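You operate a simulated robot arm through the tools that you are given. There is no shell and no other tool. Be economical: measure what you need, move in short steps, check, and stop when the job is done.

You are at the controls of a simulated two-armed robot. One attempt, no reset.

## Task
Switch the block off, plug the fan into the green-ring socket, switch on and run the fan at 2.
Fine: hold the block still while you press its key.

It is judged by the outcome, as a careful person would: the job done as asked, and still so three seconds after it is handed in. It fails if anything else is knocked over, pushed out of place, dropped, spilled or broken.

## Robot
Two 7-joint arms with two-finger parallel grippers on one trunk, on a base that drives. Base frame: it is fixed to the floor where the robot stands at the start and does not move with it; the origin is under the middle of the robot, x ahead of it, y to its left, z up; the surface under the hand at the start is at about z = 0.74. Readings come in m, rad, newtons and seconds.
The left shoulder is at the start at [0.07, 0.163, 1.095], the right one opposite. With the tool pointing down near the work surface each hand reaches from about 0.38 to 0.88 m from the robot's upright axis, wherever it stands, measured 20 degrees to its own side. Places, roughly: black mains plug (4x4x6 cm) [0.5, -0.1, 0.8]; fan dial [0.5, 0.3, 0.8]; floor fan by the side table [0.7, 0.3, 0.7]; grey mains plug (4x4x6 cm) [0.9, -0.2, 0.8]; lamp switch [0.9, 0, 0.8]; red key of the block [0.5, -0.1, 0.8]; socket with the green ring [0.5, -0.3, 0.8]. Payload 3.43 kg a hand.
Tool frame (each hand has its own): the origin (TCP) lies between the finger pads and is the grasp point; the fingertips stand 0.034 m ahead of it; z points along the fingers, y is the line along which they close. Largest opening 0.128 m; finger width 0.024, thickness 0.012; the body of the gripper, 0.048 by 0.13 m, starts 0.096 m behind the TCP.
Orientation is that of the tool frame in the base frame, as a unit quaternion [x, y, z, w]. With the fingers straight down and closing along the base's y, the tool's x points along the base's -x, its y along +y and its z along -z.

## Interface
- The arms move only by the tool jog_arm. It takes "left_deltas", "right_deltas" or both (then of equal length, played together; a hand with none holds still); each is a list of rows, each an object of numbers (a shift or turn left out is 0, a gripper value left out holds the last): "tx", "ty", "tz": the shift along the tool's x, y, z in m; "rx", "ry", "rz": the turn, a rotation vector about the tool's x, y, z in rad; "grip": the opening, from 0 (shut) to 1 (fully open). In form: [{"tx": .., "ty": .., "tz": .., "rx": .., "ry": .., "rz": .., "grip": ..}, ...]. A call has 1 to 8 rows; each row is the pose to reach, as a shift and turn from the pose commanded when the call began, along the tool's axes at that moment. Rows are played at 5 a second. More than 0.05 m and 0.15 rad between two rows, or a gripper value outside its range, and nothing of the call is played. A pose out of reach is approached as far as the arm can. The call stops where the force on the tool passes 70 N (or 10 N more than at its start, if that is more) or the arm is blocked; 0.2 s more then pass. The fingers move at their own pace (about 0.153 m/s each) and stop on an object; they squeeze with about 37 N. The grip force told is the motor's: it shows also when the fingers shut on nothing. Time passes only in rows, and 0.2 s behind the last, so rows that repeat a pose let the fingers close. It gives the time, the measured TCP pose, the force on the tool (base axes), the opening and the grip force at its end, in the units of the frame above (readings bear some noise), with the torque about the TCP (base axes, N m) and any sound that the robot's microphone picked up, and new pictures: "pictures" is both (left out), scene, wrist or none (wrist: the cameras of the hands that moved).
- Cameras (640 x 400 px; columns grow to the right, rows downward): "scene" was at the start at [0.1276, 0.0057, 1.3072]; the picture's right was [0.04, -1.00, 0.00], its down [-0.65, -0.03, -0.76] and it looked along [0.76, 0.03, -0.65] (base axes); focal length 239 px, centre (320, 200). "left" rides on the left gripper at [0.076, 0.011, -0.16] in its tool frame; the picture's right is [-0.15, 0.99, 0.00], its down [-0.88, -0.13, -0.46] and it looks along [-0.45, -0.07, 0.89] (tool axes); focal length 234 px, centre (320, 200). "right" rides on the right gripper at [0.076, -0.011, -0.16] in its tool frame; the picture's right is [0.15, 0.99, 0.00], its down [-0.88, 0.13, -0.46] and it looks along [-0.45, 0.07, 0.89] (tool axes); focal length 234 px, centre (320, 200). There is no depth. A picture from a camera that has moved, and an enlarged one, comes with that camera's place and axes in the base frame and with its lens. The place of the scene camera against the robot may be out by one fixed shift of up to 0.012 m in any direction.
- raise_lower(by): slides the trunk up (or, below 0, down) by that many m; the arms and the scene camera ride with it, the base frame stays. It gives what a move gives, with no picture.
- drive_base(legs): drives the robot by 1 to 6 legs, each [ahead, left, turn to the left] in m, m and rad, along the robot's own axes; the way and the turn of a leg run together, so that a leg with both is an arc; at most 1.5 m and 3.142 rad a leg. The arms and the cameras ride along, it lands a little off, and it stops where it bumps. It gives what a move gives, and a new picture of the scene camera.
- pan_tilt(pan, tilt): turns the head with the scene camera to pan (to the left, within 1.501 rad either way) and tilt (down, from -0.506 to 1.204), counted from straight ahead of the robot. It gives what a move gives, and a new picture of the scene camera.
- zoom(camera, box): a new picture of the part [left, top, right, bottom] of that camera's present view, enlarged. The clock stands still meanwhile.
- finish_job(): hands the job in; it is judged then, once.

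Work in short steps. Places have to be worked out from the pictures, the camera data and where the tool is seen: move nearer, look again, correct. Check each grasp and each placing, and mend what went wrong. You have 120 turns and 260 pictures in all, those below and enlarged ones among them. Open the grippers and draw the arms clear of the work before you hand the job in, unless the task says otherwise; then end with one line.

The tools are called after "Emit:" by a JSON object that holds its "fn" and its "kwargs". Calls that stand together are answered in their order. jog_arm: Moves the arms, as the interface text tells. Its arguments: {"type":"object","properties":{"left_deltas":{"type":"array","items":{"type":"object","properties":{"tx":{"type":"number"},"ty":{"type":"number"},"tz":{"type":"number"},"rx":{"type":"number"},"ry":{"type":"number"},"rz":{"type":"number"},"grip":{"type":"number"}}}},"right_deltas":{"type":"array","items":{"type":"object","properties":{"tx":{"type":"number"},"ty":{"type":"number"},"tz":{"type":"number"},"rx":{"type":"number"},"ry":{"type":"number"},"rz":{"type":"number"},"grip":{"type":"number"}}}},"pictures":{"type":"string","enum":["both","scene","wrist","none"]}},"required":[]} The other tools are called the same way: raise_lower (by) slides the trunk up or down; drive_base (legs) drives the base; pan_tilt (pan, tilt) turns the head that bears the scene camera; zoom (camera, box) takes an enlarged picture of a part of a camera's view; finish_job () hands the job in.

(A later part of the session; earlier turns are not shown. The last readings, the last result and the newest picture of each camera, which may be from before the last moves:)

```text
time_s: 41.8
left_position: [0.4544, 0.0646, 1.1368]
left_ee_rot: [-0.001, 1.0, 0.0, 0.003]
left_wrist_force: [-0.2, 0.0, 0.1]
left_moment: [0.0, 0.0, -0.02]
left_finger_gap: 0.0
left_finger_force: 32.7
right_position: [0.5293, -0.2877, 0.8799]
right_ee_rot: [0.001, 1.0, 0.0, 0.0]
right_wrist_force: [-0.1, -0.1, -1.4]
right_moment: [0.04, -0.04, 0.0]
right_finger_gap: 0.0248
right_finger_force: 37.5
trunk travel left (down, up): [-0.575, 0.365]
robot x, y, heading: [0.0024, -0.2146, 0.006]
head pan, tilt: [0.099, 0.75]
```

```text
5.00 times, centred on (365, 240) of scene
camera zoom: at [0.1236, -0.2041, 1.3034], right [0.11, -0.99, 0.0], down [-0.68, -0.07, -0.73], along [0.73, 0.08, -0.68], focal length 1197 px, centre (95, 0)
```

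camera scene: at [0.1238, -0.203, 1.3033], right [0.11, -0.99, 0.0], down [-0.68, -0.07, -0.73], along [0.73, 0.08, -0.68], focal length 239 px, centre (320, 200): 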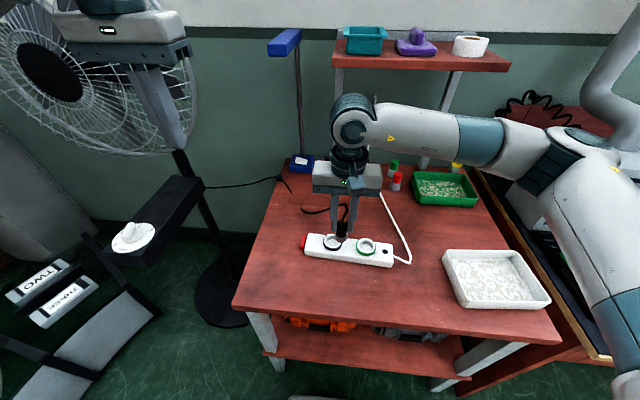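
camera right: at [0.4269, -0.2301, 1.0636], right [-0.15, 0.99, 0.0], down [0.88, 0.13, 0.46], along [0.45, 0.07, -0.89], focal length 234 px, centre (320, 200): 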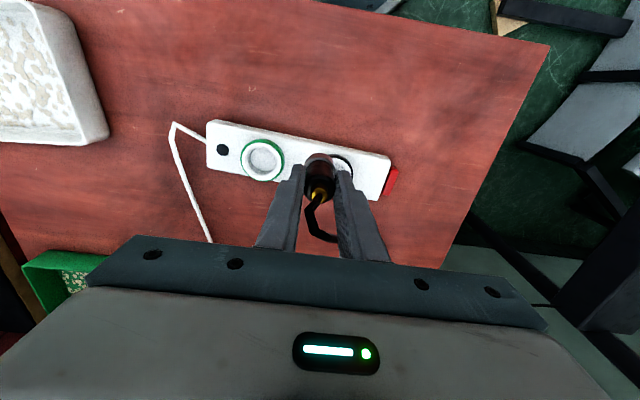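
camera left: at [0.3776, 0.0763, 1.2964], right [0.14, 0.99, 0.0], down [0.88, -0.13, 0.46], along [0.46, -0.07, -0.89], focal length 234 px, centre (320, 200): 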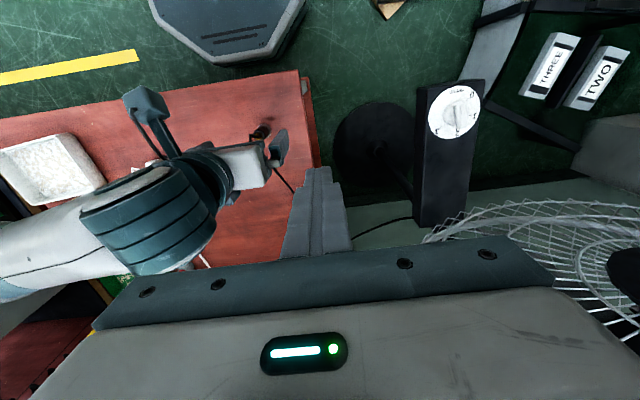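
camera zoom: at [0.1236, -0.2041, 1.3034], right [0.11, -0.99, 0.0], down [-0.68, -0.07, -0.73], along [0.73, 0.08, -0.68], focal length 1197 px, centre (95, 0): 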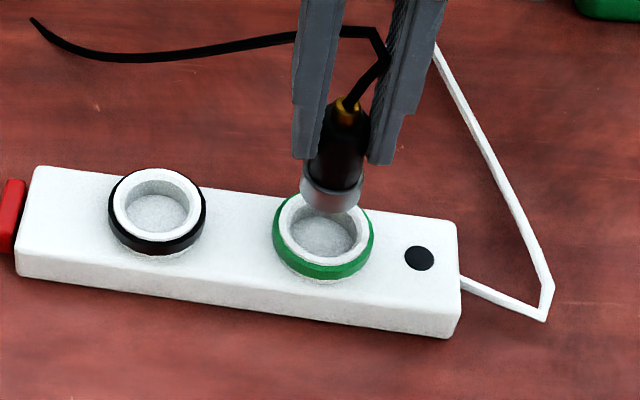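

Sideways the plug is aligned. Both cameras put it about 6–8 mm too far in +x. I'll shift it 6.5 mm back, lower 1 cm and check again.

Emit:
{"fn": "jog_arm", "kwargs": {"right_deltas": [{"tx": 0.0065}, {"tx": 0.0065, "tz": 0.01}, {"tx": 0.0065, "tz": 0.01}], "pictures": "none"}}

Emit:
{"fn": "zoom", "kwargs": {"camera": "right", "box": [270, 120, 370, 210]}}

Emit:
{"fn": "zoom", "kwargs": {"camera": "scene", "box": [330, 210, 400, 270]}}

```text
time_s: 42.6
left_position: [0.4545, 0.0648, 1.1373]
left_ee_rot: [-0.002, 1.0, 0.0, 0.003]
left_wrist_force: [-0.6, -0.3, -0.5]
left_moment: [-0.02, 0.01, -0.02]
left_finger_gap: 0.0001
left_finger_force: 33.1
right_position: [0.5228, -0.2894, 0.8698]
right_ee_rot: [0.001, 1.0, 0.001, 0.0]
right_wrist_force: [0.8, 0.6, -1.5]
right_moment: [0.02, 0.01, -0.04]
right_finger_gap: 0.0249
right_finger_force: 37.3
trunk travel left (down, up): [-0.575, 0.365]
robot x, y, heading: [-0.0033, -0.2149, 0.006]
head pan, tilt: [0.099, 0.75]
```

```text
4.44 times, centred on (320, 165) of right
camera zoom: at [0.4462, -0.3007, 1.0299], right [-0.15, 0.99, 0.0], down [0.88, 0.13, 0.46], along [0.45, 0.07, -0.89], focal length 1041 px, centre (320, 356)
```

zoom: 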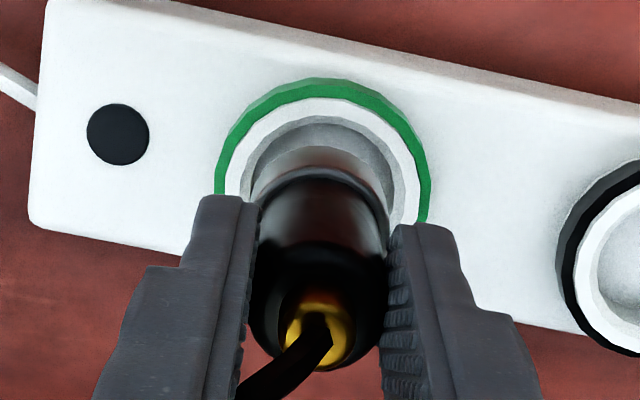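

```text
6.67 times, centred on (365, 240) of scene
camera zoom: at [0.1239, -0.2039, 1.3033], right [0.11, -0.99, 0.0], down [-0.68, -0.07, -0.73], along [0.73, 0.08, -0.68], focal length 1596 px, centre (20, -67)
```

zoom: 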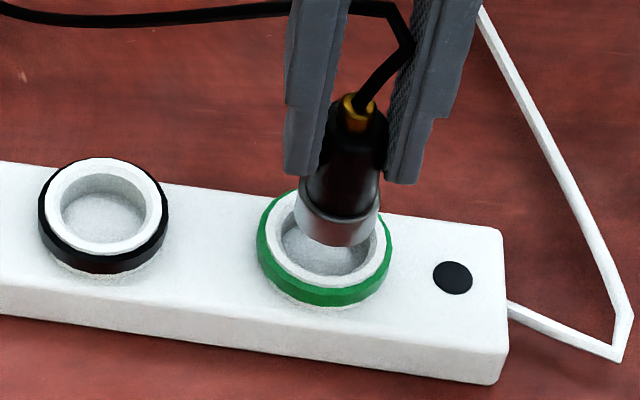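

It's almost concentric now; a 1 mm correction to +y is needed. I'll lower to just at the rim and check once more.

Emit:
{"fn": "jog_arm", "kwargs": {"right_deltas": [{"ty": 0.0012, "tx": -0.0004}, {"ty": 0.0012, "tx": -0.0004, "tz": 0.008}, {"ty": 0.0012, "tx": -0.0004, "tz": 0.008}], "pictures": "none"}}

Emit:
{"fn": "zoom", "kwargs": {"camera": "right", "box": [270, 120, 370, 210]}}

Emit:
{"fn": "zoom", "kwargs": {"camera": "scene", "box": [330, 210, 400, 270]}}

```text
time_s: 43.4
left_position: [0.4556, 0.0638, 1.1368]
left_ee_rot: [0.0, 1.0, 0.0, 0.002]
left_wrist_force: [0.2, 0.2, -0.4]
left_moment: [-0.01, 0.01, 0.01]
left_finger_gap: 0.0001
left_finger_force: 32.7
right_position: [0.5233, -0.2878, 0.8623]
right_ee_rot: [0.001, 1.0, 0.0, 0.0]
right_wrist_force: [-0.4, 0.0, -0.2]
right_moment: [-0.01, 0.01, 0.0]
right_finger_gap: 0.025
right_finger_force: 36.8
trunk travel left (down, up): [-0.575, 0.365]
robot x, y, heading: [-0.005, -0.2156, 0.008]
head pan, tilt: [0.099, 0.75]
```

```text
4.44 times, centred on (320, 165) of right
camera zoom: at [0.4467, -0.2998, 1.0221], right [-0.15, 0.99, 0.0], down [0.88, 0.13, 0.46], along [0.45, 0.07, -0.89], focal length 1041 px, centre (320, 356)
```

zoom: 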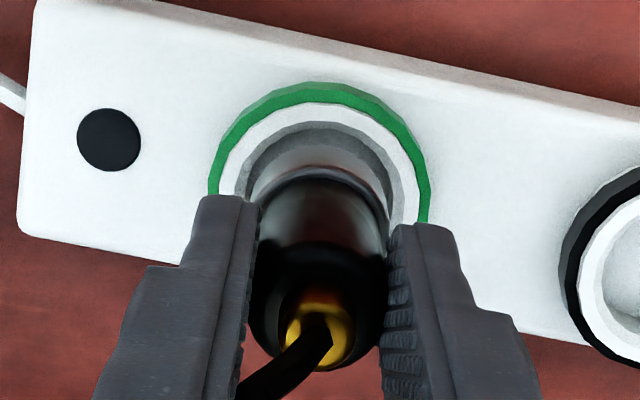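

```text
6.67 times, centred on (365, 240) of scene
camera zoom: at [0.1239, -0.2039, 1.3033], right [0.11, -0.99, 0.0], down [-0.68, -0.07, -0.73], along [0.73, 0.08, -0.68], focal length 1596 px, centre (20, -67)
```

zoom: 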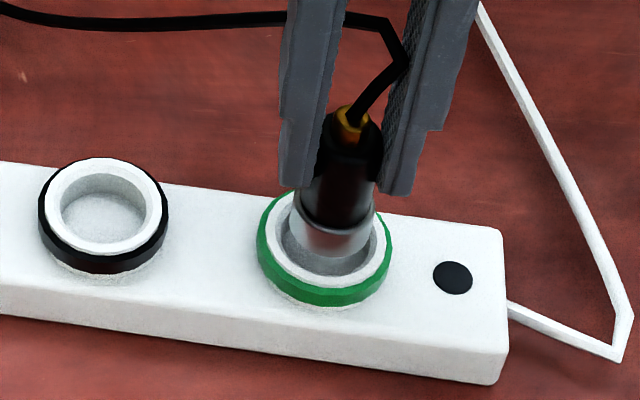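

Both cameras now agree on the alignment, with about 5 mm to the rim. I'll lower 12 mm and read the force.

Emit:
{"fn": "jog_arm", "kwargs": {"right_deltas": [{"tz": 0.003}, {"tz": 0.006}, {"tz": 0.009}, {"tz": 0.012}], "pictures": "none"}}

Emit:
{"fn": "zoom", "kwargs": {"camera": "scene", "box": [330, 210, 400, 270]}}

```text
time_s: 44.4
left_position: [0.4553, 0.0627, 1.1384]
left_ee_rot: [-0.001, 1.0, -0.001, 0.002]
left_wrist_force: [-0.5, 0.0, 0.2]
left_moment: [-0.01, 0.02, 0.0]
left_finger_gap: 0.0002
left_finger_force: 32.9
right_position: [0.5247, -0.288, 0.8502]
right_ee_rot: [0.001, 1.0, -0.001, -0.001]
right_wrist_force: [0.1, 0.5, 0.1]
right_moment: [0.01, -0.03, -0.04]
right_finger_gap: 0.0247
right_finger_force: 37.1
trunk travel left (down, up): [-0.575, 0.365]
robot x, y, heading: [-0.0031, -0.2121, 0.004]
head pan, tilt: [0.099, 0.75]
```

```text
6.67 times, centred on (365, 240) of scene
camera zoom: at [0.1241, -0.204, 1.3033], right [0.11, -0.99, 0.0], down [-0.68, -0.07, -0.73], along [0.73, 0.08, -0.68], focal length 1596 px, centre (20, -67)
```

zoom: 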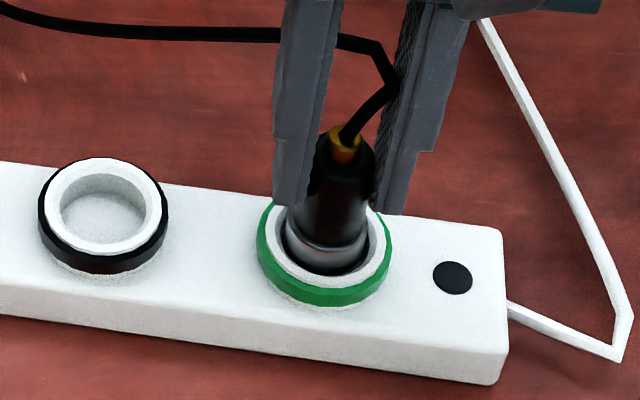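

The plug has entered the cup with no force. I'll keep lowering in small steps.

Emit:
{"fn": "jog_arm", "kwargs": {"right_deltas": [{"tz": 0.003}, {"tz": 0.006}, {"tz": 0.009}, {"tz": 0.012}], "pictures": "none"}}

Emit:
{"fn": "zoom", "kwargs": {"camera": "scene", "box": [330, 210, 400, 270]}}

```text
time_s: 45.4
left_position: [0.4548, 0.0644, 1.138]
left_ee_rot: [-0.002, 1.0, 0.0, 0.003]
left_wrist_force: [0.1, -0.7, -1.1]
left_moment: [-0.03, 0.0, -0.04]
left_finger_gap: 0.0
left_finger_force: 33.3
right_position: [0.5258, -0.2884, 0.8381]
right_ee_rot: [0.001, 1.0, 0.001, 0.001]
right_wrist_force: [-0.2, -0.3, 7.5]
right_moment: [-0.09, 0.07, 0.0]
right_finger_gap: 0.0249
right_finger_force: 36.7
trunk travel left (down, up): [-0.575, 0.365]
robot x, y, heading: [-0.0019, -0.2173, 0.007]
head pan, tilt: [0.099, 0.75]
```

```text
6.67 times, centred on (365, 240) of scene
camera zoom: at [0.123, -0.2039, 1.3036], right [0.11, -0.99, 0.0], down [-0.68, -0.07, -0.73], along [0.73, 0.08, -0.68], focal length 1596 px, centre (20, -67)
```

zoom: 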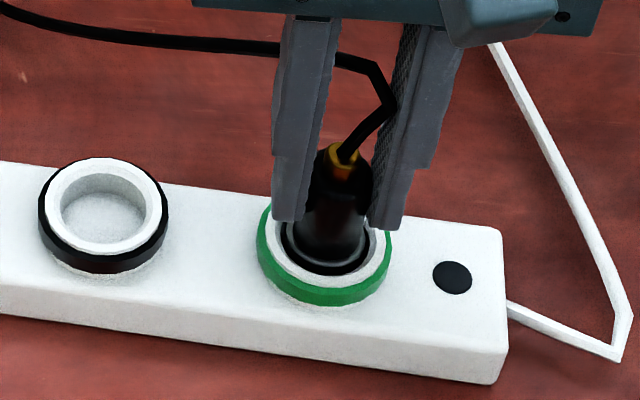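

The force is 7.5 N and the collar is inside the cup. I'll press a little more to seat it fully.

Emit:
{"fn": "jog_arm", "kwargs": {"right_deltas": [{"tz": 0.002}, {"tz": 0.004}], "pictures": "none"}}

```text
time_s: 46.0
left_position: [0.4531, 0.0636, 1.1388]
left_ee_rot: [0.0, 1.0, -0.001, 0.003]
left_wrist_force: [0.2, -0.7, 0.0]
left_moment: [-0.01, 0.0, 0.02]
left_finger_gap: 0.0
left_finger_force: 32.6
right_position: [0.5237, -0.2887, 0.8361]
right_ee_rot: [0.001, 1.0, 0.001, 0.003]
right_wrist_force: [6.0, -0.5, 29.4]
right_moment: [-0.06, -0.21, 0.02]
right_finger_gap: 0.0254
right_finger_force: 37.0
trunk travel left (down, up): [-0.575, 0.365]
robot x, y, heading: [-0.0034, -0.2137, 0.004]
head pan, tilt: [0.099, 0.75]
```

It's at 29 N and stiff. One firmer push will show whether there's a latch still to pass.

Emit:
{"fn": "jog_arm", "kwargs": {"right_deltas": [{"tz": 0.0015}, {"tz": 0.003}], "pictures": "none"}}

Emit:
{"fn": "zoom", "kwargs": {"camera": "right", "box": [270, 120, 370, 210]}}

Emit:
{"fn": "zoom", "kwargs": {"camera": "scene", "box": [330, 210, 400, 270]}}

```text
time_s: 46.6
left_position: [0.4534, 0.0634, 1.1377]
left_ee_rot: [-0.001, 1.0, -0.001, 0.002]
left_wrist_force: [0.1, -0.5, 0.5]
left_moment: [-0.01, 0.02, 0.0]
left_finger_gap: 0.0
left_finger_force: 33.7
right_position: [0.5232, -0.2875, 0.8332]
right_ee_rot: [0.001, 1.0, 0.0, 0.001]
right_wrist_force: [8.6, -2.5, 28.5]
right_moment: [-0.17, -0.38, 0.0]
right_finger_gap: 0.0249
right_finger_force: 36.8
trunk travel left (down, up): [-0.575, 0.365]
robot x, y, heading: [-0.0009, -0.2142, 0.004]
head pan, tilt: [0.099, 0.75]
```

```text
4.44 times, centred on (320, 165) of right
camera zoom: at [0.4461, -0.2995, 0.9923], right [-0.14, 0.99, 0.0], down [0.88, 0.13, 0.46], along [0.45, 0.07, -0.89], focal length 1041 px, centre (320, 356)
```

zoom: 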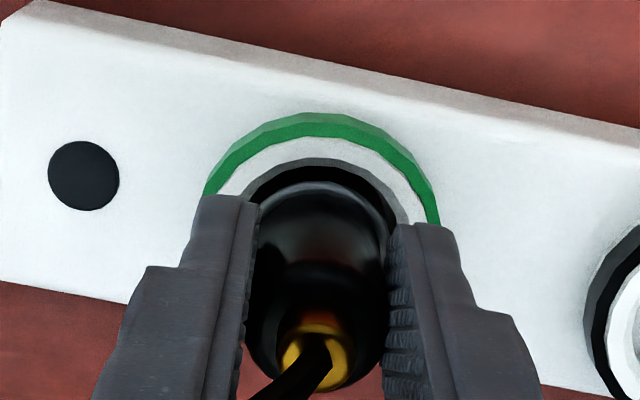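

```text
6.67 times, centred on (365, 240) of scene
camera zoom: at [0.1225, -0.2039, 1.3036], right [0.11, -0.99, 0.0], down [-0.68, -0.07, -0.73], along [0.73, 0.08, -0.68], focal length 1596 px, centre (20, -67)
```

zoom: 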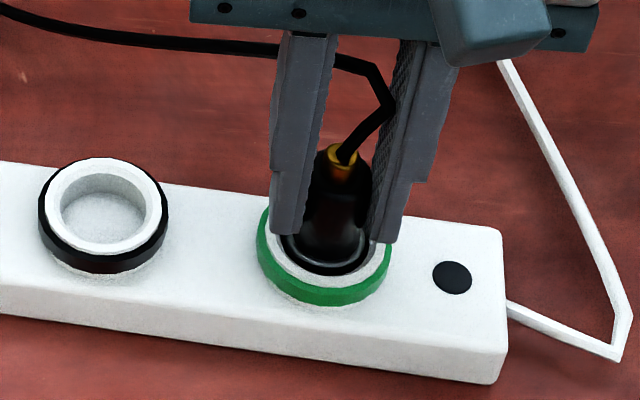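

The fingers slid slightly on the plug while it stayed put, so it sits firmly on the floor of the socket. I'll open, rise and look.

Emit:
{"fn": "jog_arm", "kwargs": {"right_deltas": [{"grip": 0.35}, {"grip": 0.5}, {"grip": 0.5, "tz": -0.03}, {"grip": 0.5, "tz": -0.07}, {"grip": 0.5, "tz": -0.11}, {"grip": 0.5, "tz": -0.15}], "pictures": "both"}}

Emit:
{"fn": "zoom", "kwargs": {"camera": "right", "box": [260, 70, 400, 190]}}

Emit:
{"fn": "zoom", "kwargs": {"camera": "scene", "box": [320, 200, 420, 280]}}

```text
time_s: 48.0
left_position: [0.4537, 0.0645, 1.1376]
left_ee_rot: [-0.001, 1.0, -0.001, 0.002]
left_wrist_force: [-0.7, -0.3, -0.7]
left_moment: [0.01, -0.03, 0.0]
left_finger_gap: 0.0
left_finger_force: 33.3
right_position: [0.5216, -0.2859, 0.9815]
right_ee_rot: [0.0, 1.0, 0.0, 0.0]
right_wrist_force: [0.7, -0.3, 0.9]
right_moment: [0.02, 0.01, 0.0]
right_finger_gap: 0.0637
right_finger_force: 0.0
trunk travel left (down, up): [-0.575, 0.365]
robot x, y, heading: [-0.0006, -0.2165, 0.003]
head pan, tilt: [0.099, 0.75]
camera scene: at [0.1233, -0.2034, 1.3033], right [0.11, -0.99, 0.0], down [-0.68, -0.07, -0.73], along [0.73, 0.08, -0.68], focal length 239 px, centre (320, 200)
camera right: at [0.446, -0.2986, 1.1422], right [-0.15, 0.99, 0.0], down [0.88, 0.13, 0.46], along [0.45, 0.07, -0.89], focal length 234 px, centre (320, 200)
```

scene: 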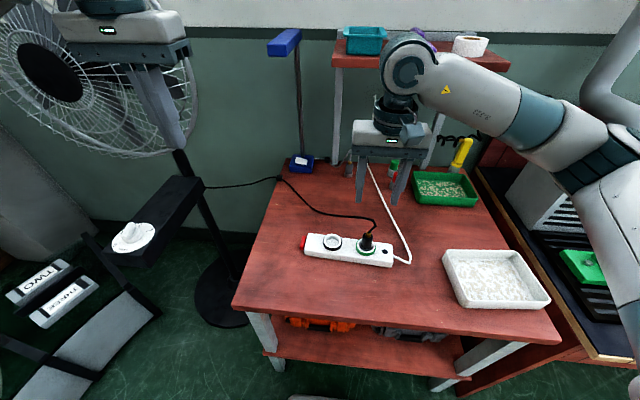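
right: 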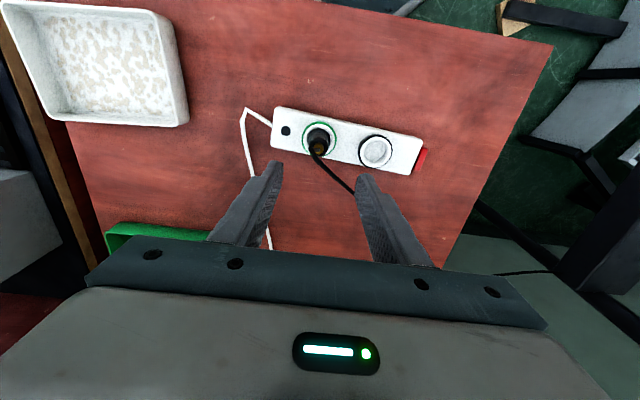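

```text
3.33 times, centred on (330, 130) of right
camera zoom: at [0.446, -0.2986, 1.1422], right [-0.15, 0.99, 0.0], down [0.88, 0.13, 0.46], along [0.45, 0.07, -0.89], focal length 781 px, centre (287, 433)
```

zoom: 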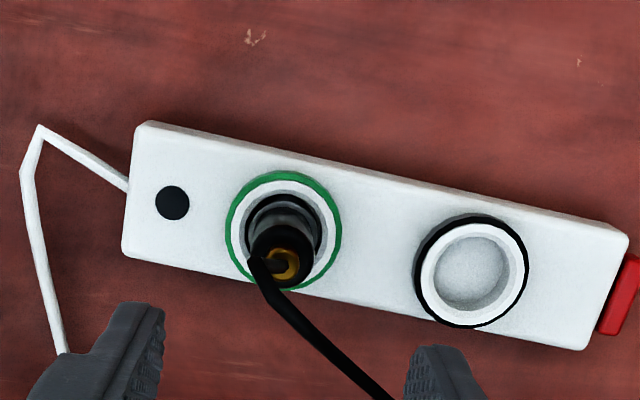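

```text
5.00 times, centred on (370, 240) of scene
camera zoom: at [0.1233, -0.2034, 1.3033], right [0.11, -0.99, 0.0], down [-0.68, -0.07, -0.73], along [0.73, 0.08, -0.68], focal length 1197 px, centre (70, 0)
```

zoom: 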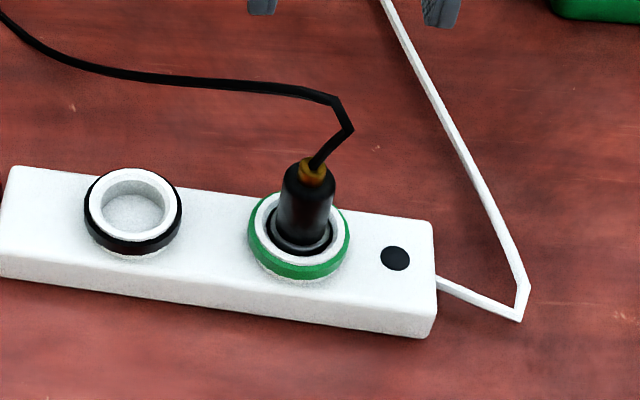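

The plug sits upright in the green socket. Now I'll turn the right hand back to straddle the block at its lamp end (y≈-0.335), clear of the plug and cable.

Emit:
{"fn": "jog_arm", "kwargs": {"right_deltas": [{"rz": 0.15, "ty": -0.01, "grip": 1}, {"rz": 0.3, "ty": -0.02}, {"rz": 0.45, "ty": -0.03}, {"rz": 0.6, "ty": -0.04}, {"rz": 0.75, "ty": -0.049}, {"rz": 0.9, "ty": -0.049}, {"rz": 1.05, "ty": -0.049}, {"rz": 1.2, "ty": -0.049}], "pictures": "none"}}

Emit:
{"fn": "jog_arm", "kwargs": {"right_deltas": [{"rz": 0.15}, {"rz": 0.3}, {"rz": 0.445}, {"rz": 0.445}], "pictures": "wrist"}}

```text
time_s: 49.8
left_position: [0.4538, 0.0632, 1.1368]
left_ee_rot: [-0.001, 1.0, -0.001, 0.003]
left_wrist_force: [-1.2, 0.2, 0.1]
left_moment: [0.0, 0.0, 0.01]
left_finger_gap: 0.0001
left_finger_force: 33.3
right_position: [0.5244, -0.3375, 0.9836]
right_ee_rot: [0.566, 0.824, 0.0, 0.0]
right_wrist_force: [-0.7, -0.8, -0.4]
right_moment: [-0.01, -0.03, 0.01]
right_finger_gap: 0.1281
right_finger_force: 0.0
trunk travel left (down, up): [-0.575, 0.365]
robot x, y, heading: [0.0005, -0.213, 0.003]
head pan, tilt: [0.099, 0.75]
```

```text
time_s: 50.8
left_position: [0.4548, 0.0637, 1.1382]
left_ee_rot: [-0.001, 1.0, -0.001, 0.002]
left_wrist_force: [0.0, 0.5, -0.1]
left_moment: [0.01, -0.03, -0.04]
left_finger_gap: 0.0
left_finger_force: 33.0
right_position: [0.5229, -0.3375, 0.9808]
right_ee_rot: [0.734, 0.68, 0.0, -0.001]
right_wrist_force: [0.2, 0.3, -0.2]
right_moment: [0.01, -0.03, 0.0]
right_finger_gap: 0.1278
right_finger_force: 0.0
trunk travel left (down, up): [-0.575, 0.365]
robot x, y, heading: [-0.0015, -0.2134, 0.009]
head pan, tilt: [0.099, 0.75]
camera right: at [0.5175, -0.2619, 1.1406], right [1.0, 0.07, 0.0], down [0.06, -0.89, 0.46], along [0.03, -0.45, -0.89], focal length 234 px, centre (320, 200)
```

right: 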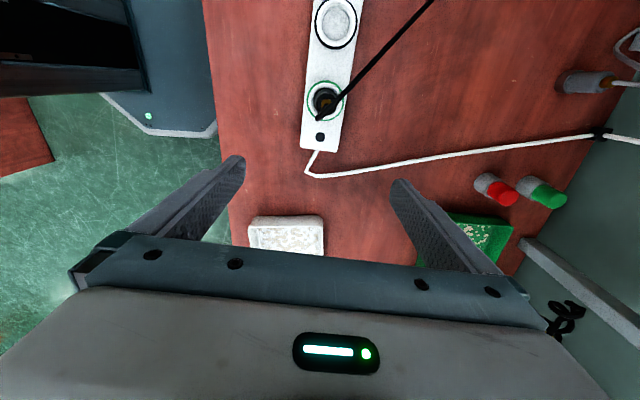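

The hand is aligned. The right hand will descend and grip the block's end while the left hand returns to the waypoint by the key.

Emit:
{"fn": "jog_arm", "kwargs": {"right_deltas": [{"tz": 0.04}, {"tz": 0.08}, {"tz": 0.12}, {"tz": 0.16}, {"tz": 0.197}, {"tz": 0.197, "grip": 0.6}, {"tz": 0.197, "grip": 0.3}, {"tz": 0.197, "grip": 0.3}], "left_deltas": [{"tx": -0.012, "ty": -0.02, "tz": 0.03}, {"tx": -0.024, "ty": -0.04, "tz": 0.06}, {"tx": -0.036, "ty": -0.06, "tz": 0.09}, {"tx": -0.048, "ty": -0.08, "tz": 0.12}, {"tx": -0.06, "ty": -0.1, "tz": 0.15}, {"tx": -0.072, "ty": -0.12, "tz": 0.18}, {"tx": -0.0836, "ty": -0.139, "tz": 0.21}, {"tx": -0.0836, "ty": -0.139, "tz": 0.21}], "pictures": "both"}}

Emit:
{"fn": "zoom", "kwargs": {"camera": "left", "box": [240, 50, 380, 190]}}

```text
time_s: 52.6
left_position: [0.5382, -0.0765, 0.9286]
left_ee_rot: [-0.001, 1.0, -0.001, 0.002]
left_wrist_force: [0.0, -0.1, -0.8]
left_moment: [0.0, 0.05, 0.0]
left_finger_gap: 0.0
left_finger_force: 32.7
right_position: [0.523, -0.335, 0.7861]
right_ee_rot: [0.733, 0.68, -0.001, 0.0]
right_wrist_force: [-0.7, 0.2, 0.4]
right_moment: [-0.22, -0.13, -0.15]
right_finger_gap: 0.0618
right_finger_force: 36.8
trunk travel left (down, up): [-0.575, 0.365]
robot x, y, heading: [-0.0015, -0.2172, 0.005]
head pan, tilt: [0.099, 0.75]
camera scene: at [0.1239, -0.2039, 1.3033], right [0.11, -0.99, 0.0], down [-0.68, -0.07, -0.73], along [0.73, 0.08, -0.68], focal length 239 px, centre (320, 200)
camera right: at [0.5168, -0.2608, 0.9456], right [1.0, 0.07, 0.0], down [0.06, -0.89, 0.46], along [0.03, -0.45, -0.89], focal length 234 px, centre (320, 200)
camera left: at [0.4616, -0.0662, 1.087], right [0.14, 0.99, 0.0], down [0.88, -0.13, 0.46], along [0.45, -0.07, -0.89], focal length 234 px, centre (320, 200)
```

scene: 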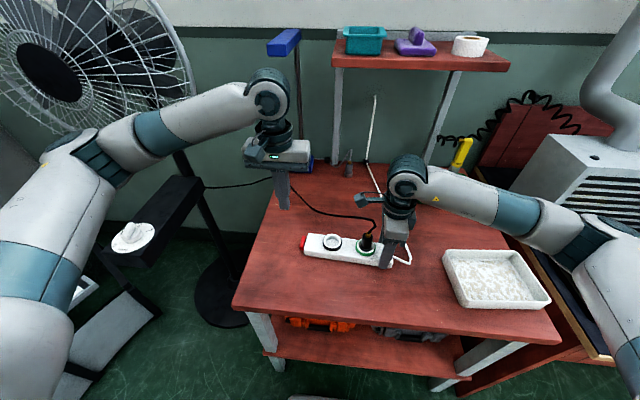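
right: 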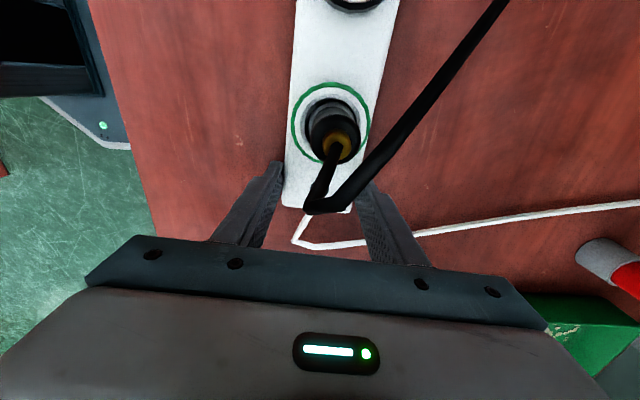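
left: 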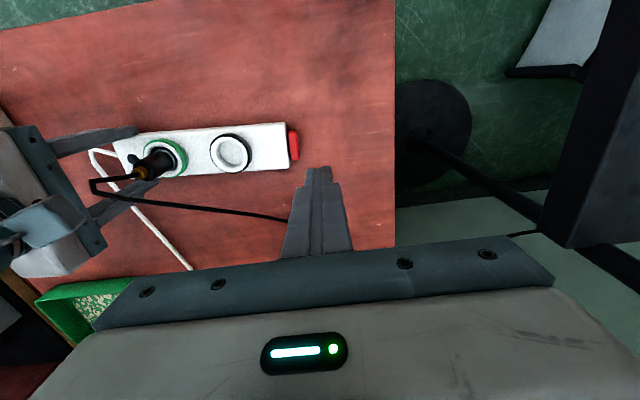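

```text
2.86 times, centred on (310, 120) of left
camera zoom: at [0.4616, -0.0662, 1.087], right [0.14, 0.99, 0.0], down [0.88, -0.13, 0.46], along [0.45, -0.07, -0.89], focal length 669 px, centre (349, 429)
```

zoom: 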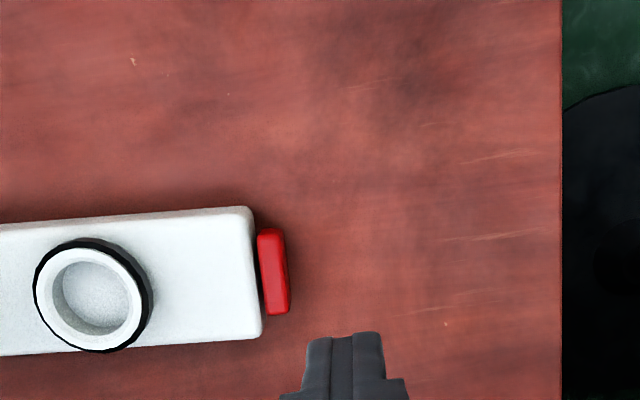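

The key is where it was and the block is held. The left hand will descend and press the key again.

Emit:
{"fn": "jog_arm", "kwargs": {"left_deltas": [{"ty": -0.006, "tz": 0.045}, {"ty": -0.006, "tz": 0.09}, {"ty": -0.006, "tz": 0.141}, {"ty": -0.015, "tz": 0.141}, {"ty": -0.022, "tz": 0.141}, {"ty": -0.026, "tz": 0.141}, {"ty": -0.029, "tz": 0.141}, {"ty": -0.032, "tz": 0.141}], "pictures": "none"}}

Emit:
{"fn": "zoom", "kwargs": {"camera": "right", "box": [260, 60, 400, 240]}}

```text
refused: row 3 steps farther than a row can; nothing moved
```

```text
2.22 times, centred on (330, 150) of right
camera zoom: at [0.5168, -0.2608, 0.9456], right [1.0, 0.07, 0.0], down [0.06, -0.89, 0.46], along [0.03, -0.45, -0.89], focal length 520 px, centre (298, 311)
```

zoom: 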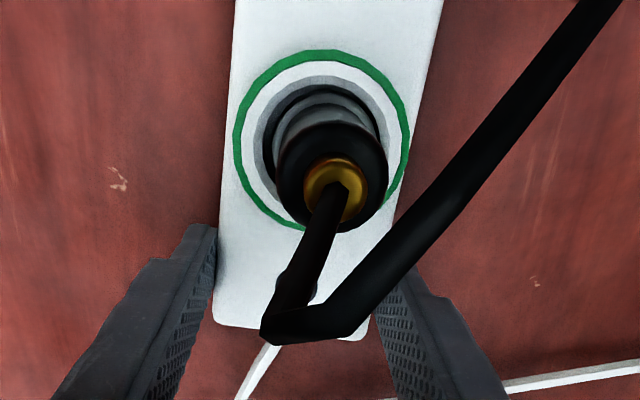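

One row was a hair too long, so nothing moved. I'll repeat with even steps.

Emit:
{"fn": "jog_arm", "kwargs": {"left_deltas": [{"ty": -0.006, "tz": 0.047}, {"ty": -0.006, "tz": 0.094}, {"ty": -0.006, "tz": 0.141}, {"ty": -0.015, "tz": 0.141}, {"ty": -0.022, "tz": 0.141}, {"ty": -0.026, "tz": 0.141}, {"ty": -0.029, "tz": 0.141}, {"ty": -0.032, "tz": 0.141}], "pictures": "scene"}}

Emit:
{"fn": "zoom", "kwargs": {"camera": "right", "box": [260, 60, 400, 240]}}

```text
time_s: 54.4
left_position: [0.5407, -0.1071, 0.7863]
left_ee_rot: [-0.003, 1.0, 0.001, 0.002]
left_wrist_force: [2.8, 18.1, -3.9]
left_moment: [0.4, -0.09, -0.19]
left_finger_gap: 0.0001
left_finger_force: 33.0
right_position: [0.5234, -0.3377, 0.7855]
right_ee_rot: [0.734, 0.679, -0.001, 0.001]
right_wrist_force: [-1.6, -17.9, 1.6]
right_moment: [0.36, -0.04, 0.46]
right_finger_gap: 0.0617
right_finger_force: 37.6
trunk travel left (down, up): [-0.575, 0.365]
robot x, y, heading: [-0.0052, -0.2182, 0.001]
head pan, tilt: [0.099, 0.75]
heard: click
camera scene: at [0.1241, -0.204, 1.3033], right [0.11, -0.99, 0.0], down [-0.68, -0.07, -0.73], along [0.73, 0.08, -0.68], focal length 239 px, centre (320, 200)
```

scene: 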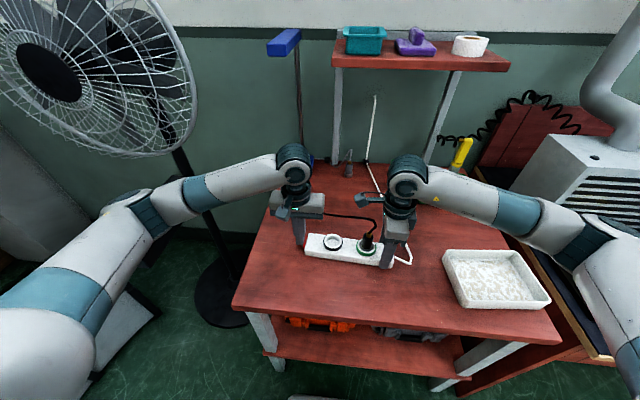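

```text
2.22 times, centred on (330, 150) of right
camera zoom: at [0.5172, -0.2617, 0.9453], right [1.0, 0.07, 0.0], down [0.06, -0.89, 0.46], along [0.03, -0.46, -0.89], focal length 520 px, centre (298, 311)
```

zoom: 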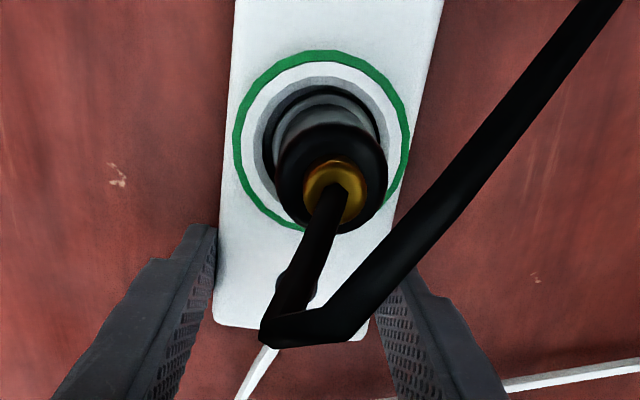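

I heard a click. I'll withdraw the left hand, then open and raise the right hand, and check the lamp and the fan.

Emit:
{"fn": "jog_arm", "kwargs": {"left_deltas": [{"ty": 0.025}, {"ty": 0.025, "tz": -0.045}, {"ty": 0.025, "tz": -0.09}, {"ty": 0.025, "tz": -0.135}, {"tx": 0.015, "ty": 0.045, "tz": -0.175}, {"tx": 0.035, "ty": 0.07, "tz": -0.21}, {"tx": 0.055, "ty": 0.1, "tz": -0.24}, {"tx": 0.08, "ty": 0.13, "tz": -0.27}], "right_deltas": [{"grip": 0.3}, {"grip": 0.7}, {"grip": 0.8}, {"grip": 0.8}, {"tz": -0.04}, {"tz": -0.08}, {"tz": -0.12}, {"tz": -0.16}], "pictures": "both"}}

Emit:
{"fn": "zoom", "kwargs": {"camera": "scene", "box": [290, 200, 430, 290]}}

Emit:
{"fn": "zoom", "kwargs": {"camera": "right", "box": [260, 40, 400, 220]}}

```text
time_s: 56.2
left_position: [0.4582, 0.0224, 1.0565]
left_ee_rot: [0.0, 1.0, -0.001, 0.003]
left_wrist_force: [0.3, 0.1, 0.5]
left_moment: [-0.05, -0.03, 0.0]
left_finger_gap: 0.0
left_finger_force: 33.0
right_position: [0.5231, -0.3376, 0.9471]
right_ee_rot: [0.733, 0.68, 0.0, 0.0]
right_wrist_force: [-0.6, -0.1, -0.4]
right_moment: [-0.04, -0.02, 0.02]
right_finger_gap: 0.1026
right_finger_force: 0.1
trunk travel left (down, up): [-0.575, 0.365]
robot x, y, heading: [-0.0012, -0.2183, 0.007]
head pan, tilt: [0.099, 0.75]
camera scene: at [0.1219, -0.2027, 1.3034], right [0.1, -0.99, 0.0], down [-0.68, -0.07, -0.73], along [0.73, 0.08, -0.68], focal length 239 px, centre (320, 200)
camera right: at [0.5164, -0.2616, 1.1069], right [1.0, 0.07, 0.0], down [0.06, -0.89, 0.46], along [0.03, -0.46, -0.89], focal length 234 px, centre (320, 200)
camera left: at [0.3817, 0.0333, 1.2145], right [0.15, 0.99, 0.0], down [0.88, -0.13, 0.46], along [0.46, -0.07, -0.89], focal length 234 px, centre (320, 200)
```

scene: 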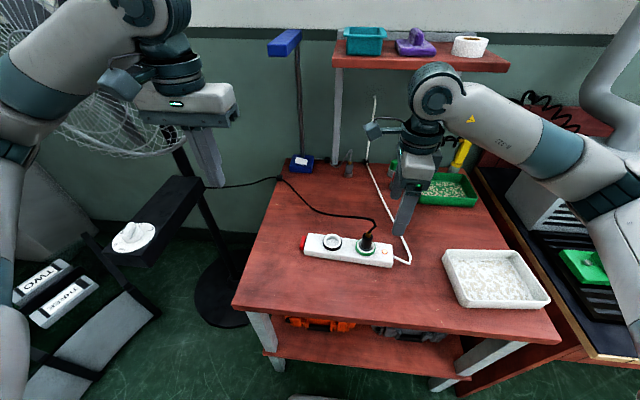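
right: 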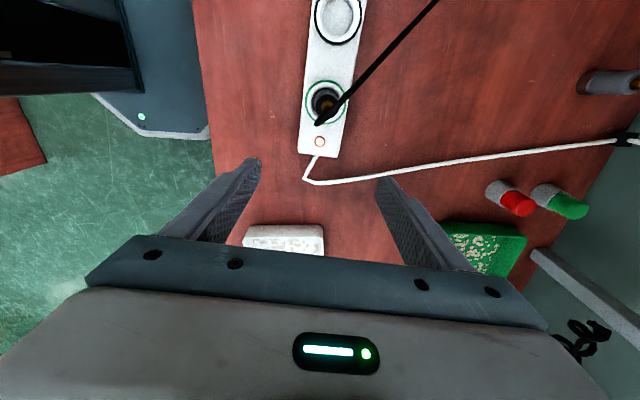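
left: 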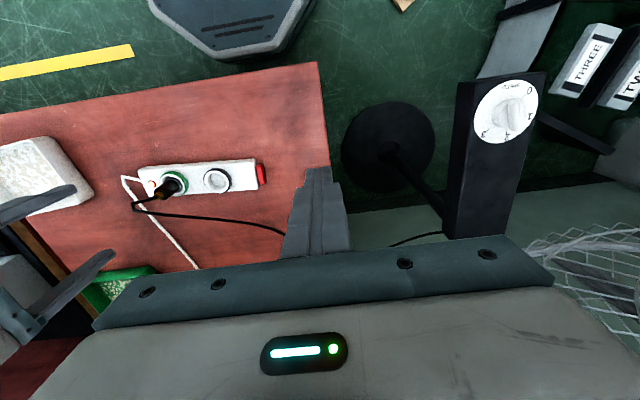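

```text
4.44 times, centred on (360, 245) of scene
camera zoom: at [0.1219, -0.2027, 1.3034], right [0.1, -0.99, 0.0], down [-0.68, -0.07, -0.73], along [0.73, 0.08, -0.68], focal length 1064 px, centre (142, 0)
```

zoom: 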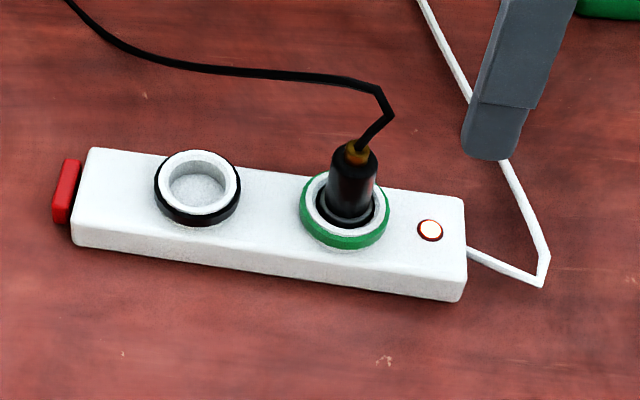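

```text
2.22 times, centred on (330, 130) of right
camera zoom: at [0.5164, -0.2616, 1.1069], right [1.0, 0.07, 0.0], down [0.06, -0.89, 0.46], along [0.03, -0.46, -0.89], focal length 520 px, centre (298, 356)
```

zoom: 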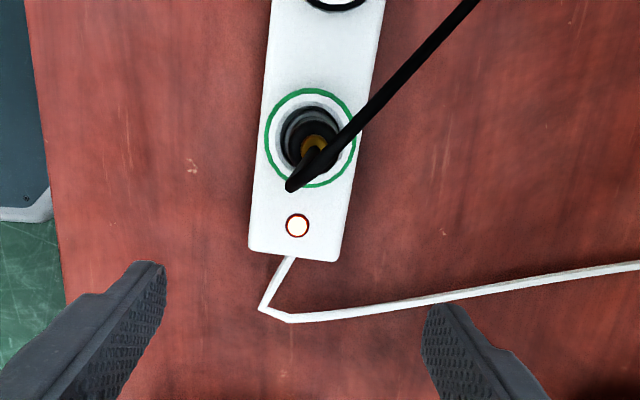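

The lamp is lit, so the block is on. I'll look at the fan over two moments to see whether it's turning.

Emit:
{"fn": "pan_tilt", "kwargs": {"pan": 0.75, "tilt": 0.4}}

Emit:
{"fn": "pan_tilt", "kwargs": {"pan": 0.76, "tilt": 0.4}}

```text
time_s: 57.2
left_position: [0.4606, 0.0221, 1.0551]
left_ee_rot: [-0.001, 1.0, 0.0, 0.002]
left_wrist_force: [0.0, -0.3, -0.3]
left_moment: [0.01, 0.02, 0.0]
left_finger_gap: 0.0001
left_finger_force: 33.0
right_position: [0.5251, -0.3382, 0.9462]
right_ee_rot: [0.732, 0.681, 0.001, 0.0]
right_wrist_force: [-0.5, 0.7, 0.9]
right_moment: [0.02, -0.04, -0.03]
right_finger_gap: 0.1022
right_finger_force: 0.1
trunk travel left (down, up): [-0.575, 0.365]
robot x, y, heading: [-0.0011, -0.2145, 0.012]
head pan, tilt: [0.75, 0.4]
camera scene: at [0.109, -0.1492, 1.3344], right [0.69, -0.73, 0.0], down [-0.28, -0.27, -0.92], along [0.67, 0.63, -0.39], focal length 239 px, centre (320, 200)
```

scene: 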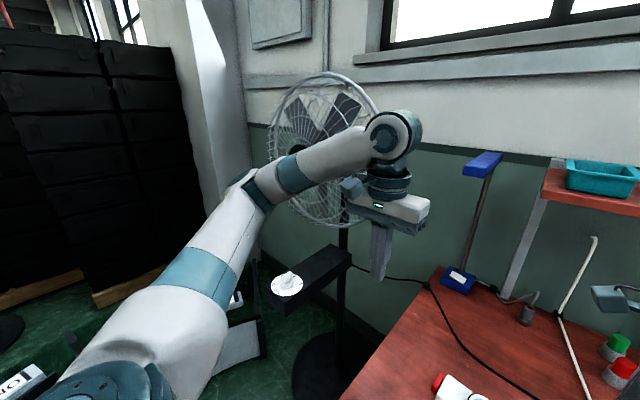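

```text
time_s: 57.8
left_position: [0.4603, 0.0208, 1.0548]
left_ee_rot: [-0.001, 1.0, -0.001, 0.002]
left_wrist_force: [-0.1, 0.3, 0.4]
left_moment: [0.02, -0.02, 0.01]
left_finger_gap: 0.0001
left_finger_force: 32.6
right_position: [0.5244, -0.3385, 0.9455]
right_ee_rot: [0.733, 0.68, 0.0, 0.0]
right_wrist_force: [-0.3, 0.0, -0.7]
right_moment: [0.02, 0.04, 0.0]
right_finger_gap: 0.1022
right_finger_force: 0.0
trunk travel left (down, up): [-0.575, 0.365]
robot x, y, heading: [-0.0044, -0.2137, 0.008]
head pan, tilt: [0.759, 0.4]
camera scene: at [0.1084, -0.1486, 1.3344], right [0.69, -0.72, 0.0], down [-0.28, -0.27, -0.92], along [0.66, 0.64, -0.39], focal length 239 px, centre (320, 200)
```

scene: 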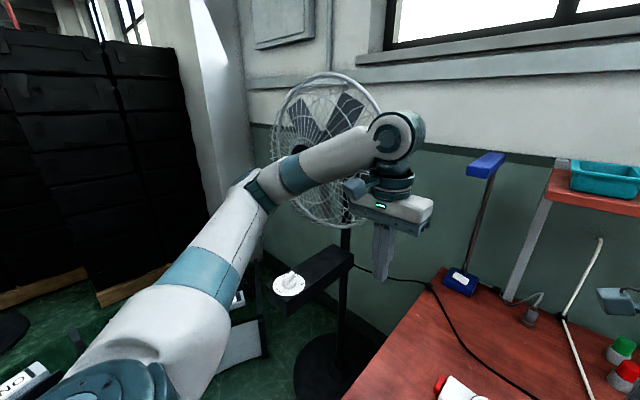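

The blades seem not to have moved between the two pictures. I'll enlarge the fan and the dial, wait a moment and compare.

Emit:
{"fn": "zoom", "kwargs": {"camera": "scene", "box": [250, 60, 410, 180]}}

Emit:
{"fn": "pan_tilt", "kwargs": {"pan": 0.76, "tilt": 0.45}}

Emit:
{"fn": "zoom", "kwargs": {"camera": "scene", "box": [250, 48, 410, 168]}}

Emit:
{"fn": "zoom", "kwargs": {"camera": "left", "box": [450, 60, 560, 160]}}

```text
3.33 times, centred on (330, 120) of scene
camera zoom: at [0.1084, -0.1486, 1.3344], right [0.69, -0.72, 0.0], down [-0.28, -0.27, -0.92], along [0.66, 0.64, -0.39], focal length 798 px, centre (287, 467)
```

zoom: 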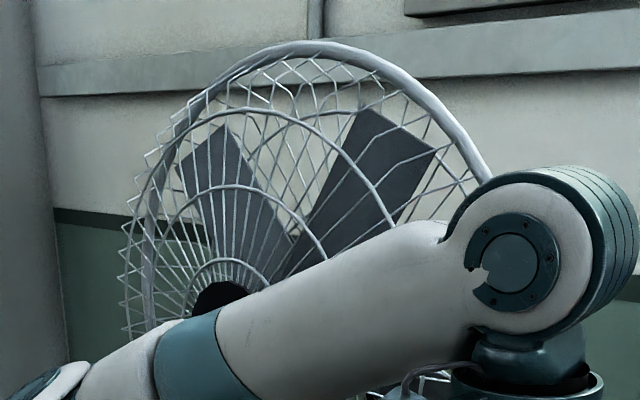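

```text
time_s: 58.4
left_position: [0.4596, 0.021, 1.0549]
left_ee_rot: [-0.001, 1.0, -0.001, 0.003]
left_wrist_force: [-1.2, 0.8, 0.3]
left_moment: [0.0, -0.03, -0.03]
left_finger_gap: 0.0
left_finger_force: 32.9
right_position: [0.5246, -0.3383, 0.9458]
right_ee_rot: [0.733, 0.68, 0.0, 0.0]
right_wrist_force: [0.2, -0.2, 0.0]
right_moment: [-0.02, 0.01, 0.02]
right_finger_gap: 0.1024
right_finger_force: 0.0
trunk travel left (down, up): [-0.575, 0.365]
robot x, y, heading: [0.0001, -0.2146, 0.007]
head pan, tilt: [0.759, 0.45]
camera scene: at [0.1078, -0.149, 1.3298], right [0.69, -0.72, 0.0], down [-0.31, -0.3, -0.9], along [0.65, 0.62, -0.44], focal length 239 px, centre (320, 200)
```

scene: 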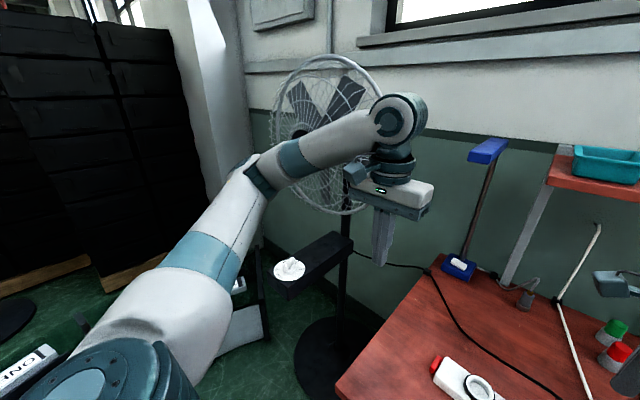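

```text
3.33 times, centred on (330, 108) of scene
camera zoom: at [0.1078, -0.149, 1.3298], right [0.69, -0.72, 0.0], down [-0.31, -0.3, -0.9], along [0.65, 0.62, -0.44], focal length 798 px, centre (287, 507)
```

zoom: 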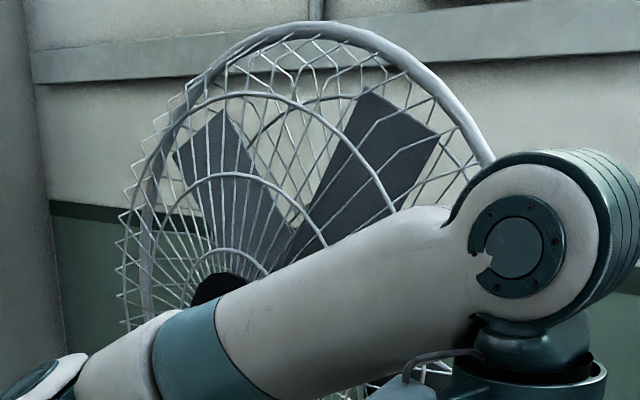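

```text
4.00 times, centred on (505, 110) of left
camera zoom: at [0.3841, 0.0318, 1.2138], right [0.14, 0.99, 0.0], down [0.88, -0.13, 0.46], along [0.45, -0.07, -0.89], focal length 937 px, centre (-420, 560)
```

zoom: 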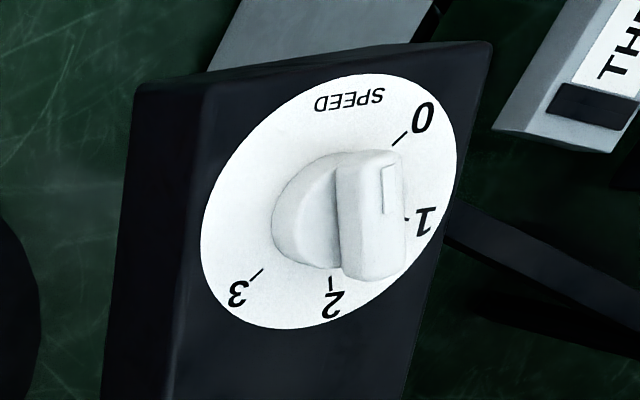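

The blades are still, while the lamp is on and the plug is seated. So the stripe must be the pointer, and it sits in the off range. I have to turn the knob so the stripe points at 2, which is 180° clockwise. I'll raise the right hand and reposition the base farther back, so the left arm reaches the dial from in front, away from the cage.

Emit:
{"fn": "jog_arm", "kwargs": {"right_deltas": [{"tz": -0.04}, {"tz": -0.08}, {"tz": -0.12}], "pictures": "none"}}

Emit:
{"fn": "drive_base", "kwargs": {"legs": [[-0.16, 0.2, 0]]}}

Emit:
{"fn": "pan_tilt", "kwargs": {"pan": 0.35, "tilt": 0.6}}

```text
time_s: 59.2
left_position: [0.4598, 0.0216, 1.0559]
left_ee_rot: [0.0, 1.0, -0.001, 0.002]
left_wrist_force: [0.0, 0.9, 0.1]
left_moment: [0.0, -0.01, 0.01]
left_finger_gap: 0.0
left_finger_force: 32.9
right_position: [0.521, -0.3359, 1.0659]
right_ee_rot: [0.733, 0.68, -0.001, 0.0]
right_wrist_force: [-0.6, 0.0, -0.1]
right_moment: [0.01, -0.02, -0.03]
right_finger_gap: 0.1024
right_finger_force: 0.1
trunk travel left (down, up): [-0.575, 0.365]
robot x, y, heading: [0.0019, -0.2146, 0.008]
head pan, tilt: [0.759, 0.45]
```

```text
time_s: 61.1
left_position: [0.2959, 0.22, 1.0551]
left_ee_rot: [-0.004, 1.0, -0.001, 0.003]
left_wrist_force: [1.1, -0.3, 0.0]
left_moment: [0.02, 0.0, 0.0]
left_finger_gap: 0.0002
left_finger_force: 32.7
right_position: [0.3594, -0.1364, 1.0658]
right_ee_rot: [0.731, 0.683, 0.001, 0.0]
right_wrist_force: [0.0, 0.1, 0.0]
right_moment: [-0.02, -0.01, 0.03]
right_finger_gap: 0.1024
right_finger_force: 0.1
trunk travel left (down, up): [-0.575, 0.365]
robot x, y, heading: [-0.1647, -0.0234, 0.018]
head pan, tilt: [0.759, 0.45]
camera scene: at [-0.0557, 0.0469, 1.3298], right [0.7, -0.72, 0.0], down [-0.31, -0.3, -0.9], along [0.64, 0.63, -0.44], focal length 239 px, centre (320, 200)
```

scene: 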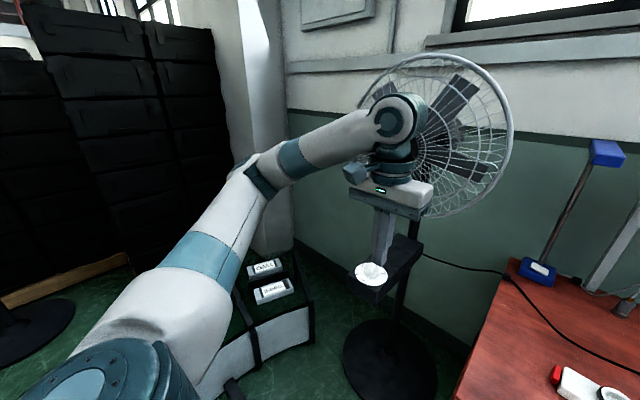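

```text
time_s: 62.0
left_position: [0.2957, 0.2202, 1.0549]
left_ee_rot: [-0.006, 1.0, 0.001, 0.001]
left_wrist_force: [-0.5, 0.1, 0.2]
left_moment: [0.02, 0.0, -0.02]
left_finger_gap: 0.0
left_finger_force: 33.1
right_position: [0.3604, -0.1366, 1.0639]
right_ee_rot: [0.73, 0.683, 0.0, 0.001]
right_wrist_force: [-0.3, -0.5, -0.2]
right_moment: [0.02, 0.02, -0.02]
right_finger_gap: 0.1025
right_finger_force: 0.1
trunk travel left (down, up): [-0.575, 0.365]
robot x, y, heading: [-0.1641, -0.0223, 0.012]
head pan, tilt: [0.351, 0.6]
camera scene: at [-0.0385, 0.0138, 1.3162], right [0.36, -0.93, 0.0], down [-0.53, -0.2, -0.83], along [0.77, 0.29, -0.56], focal length 239 px, centre (320, 200)
```

scene: 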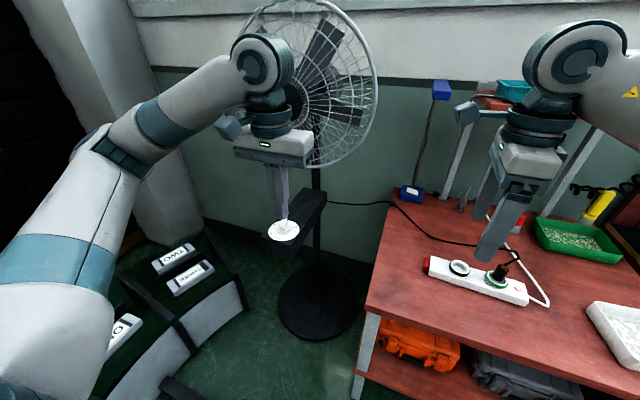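

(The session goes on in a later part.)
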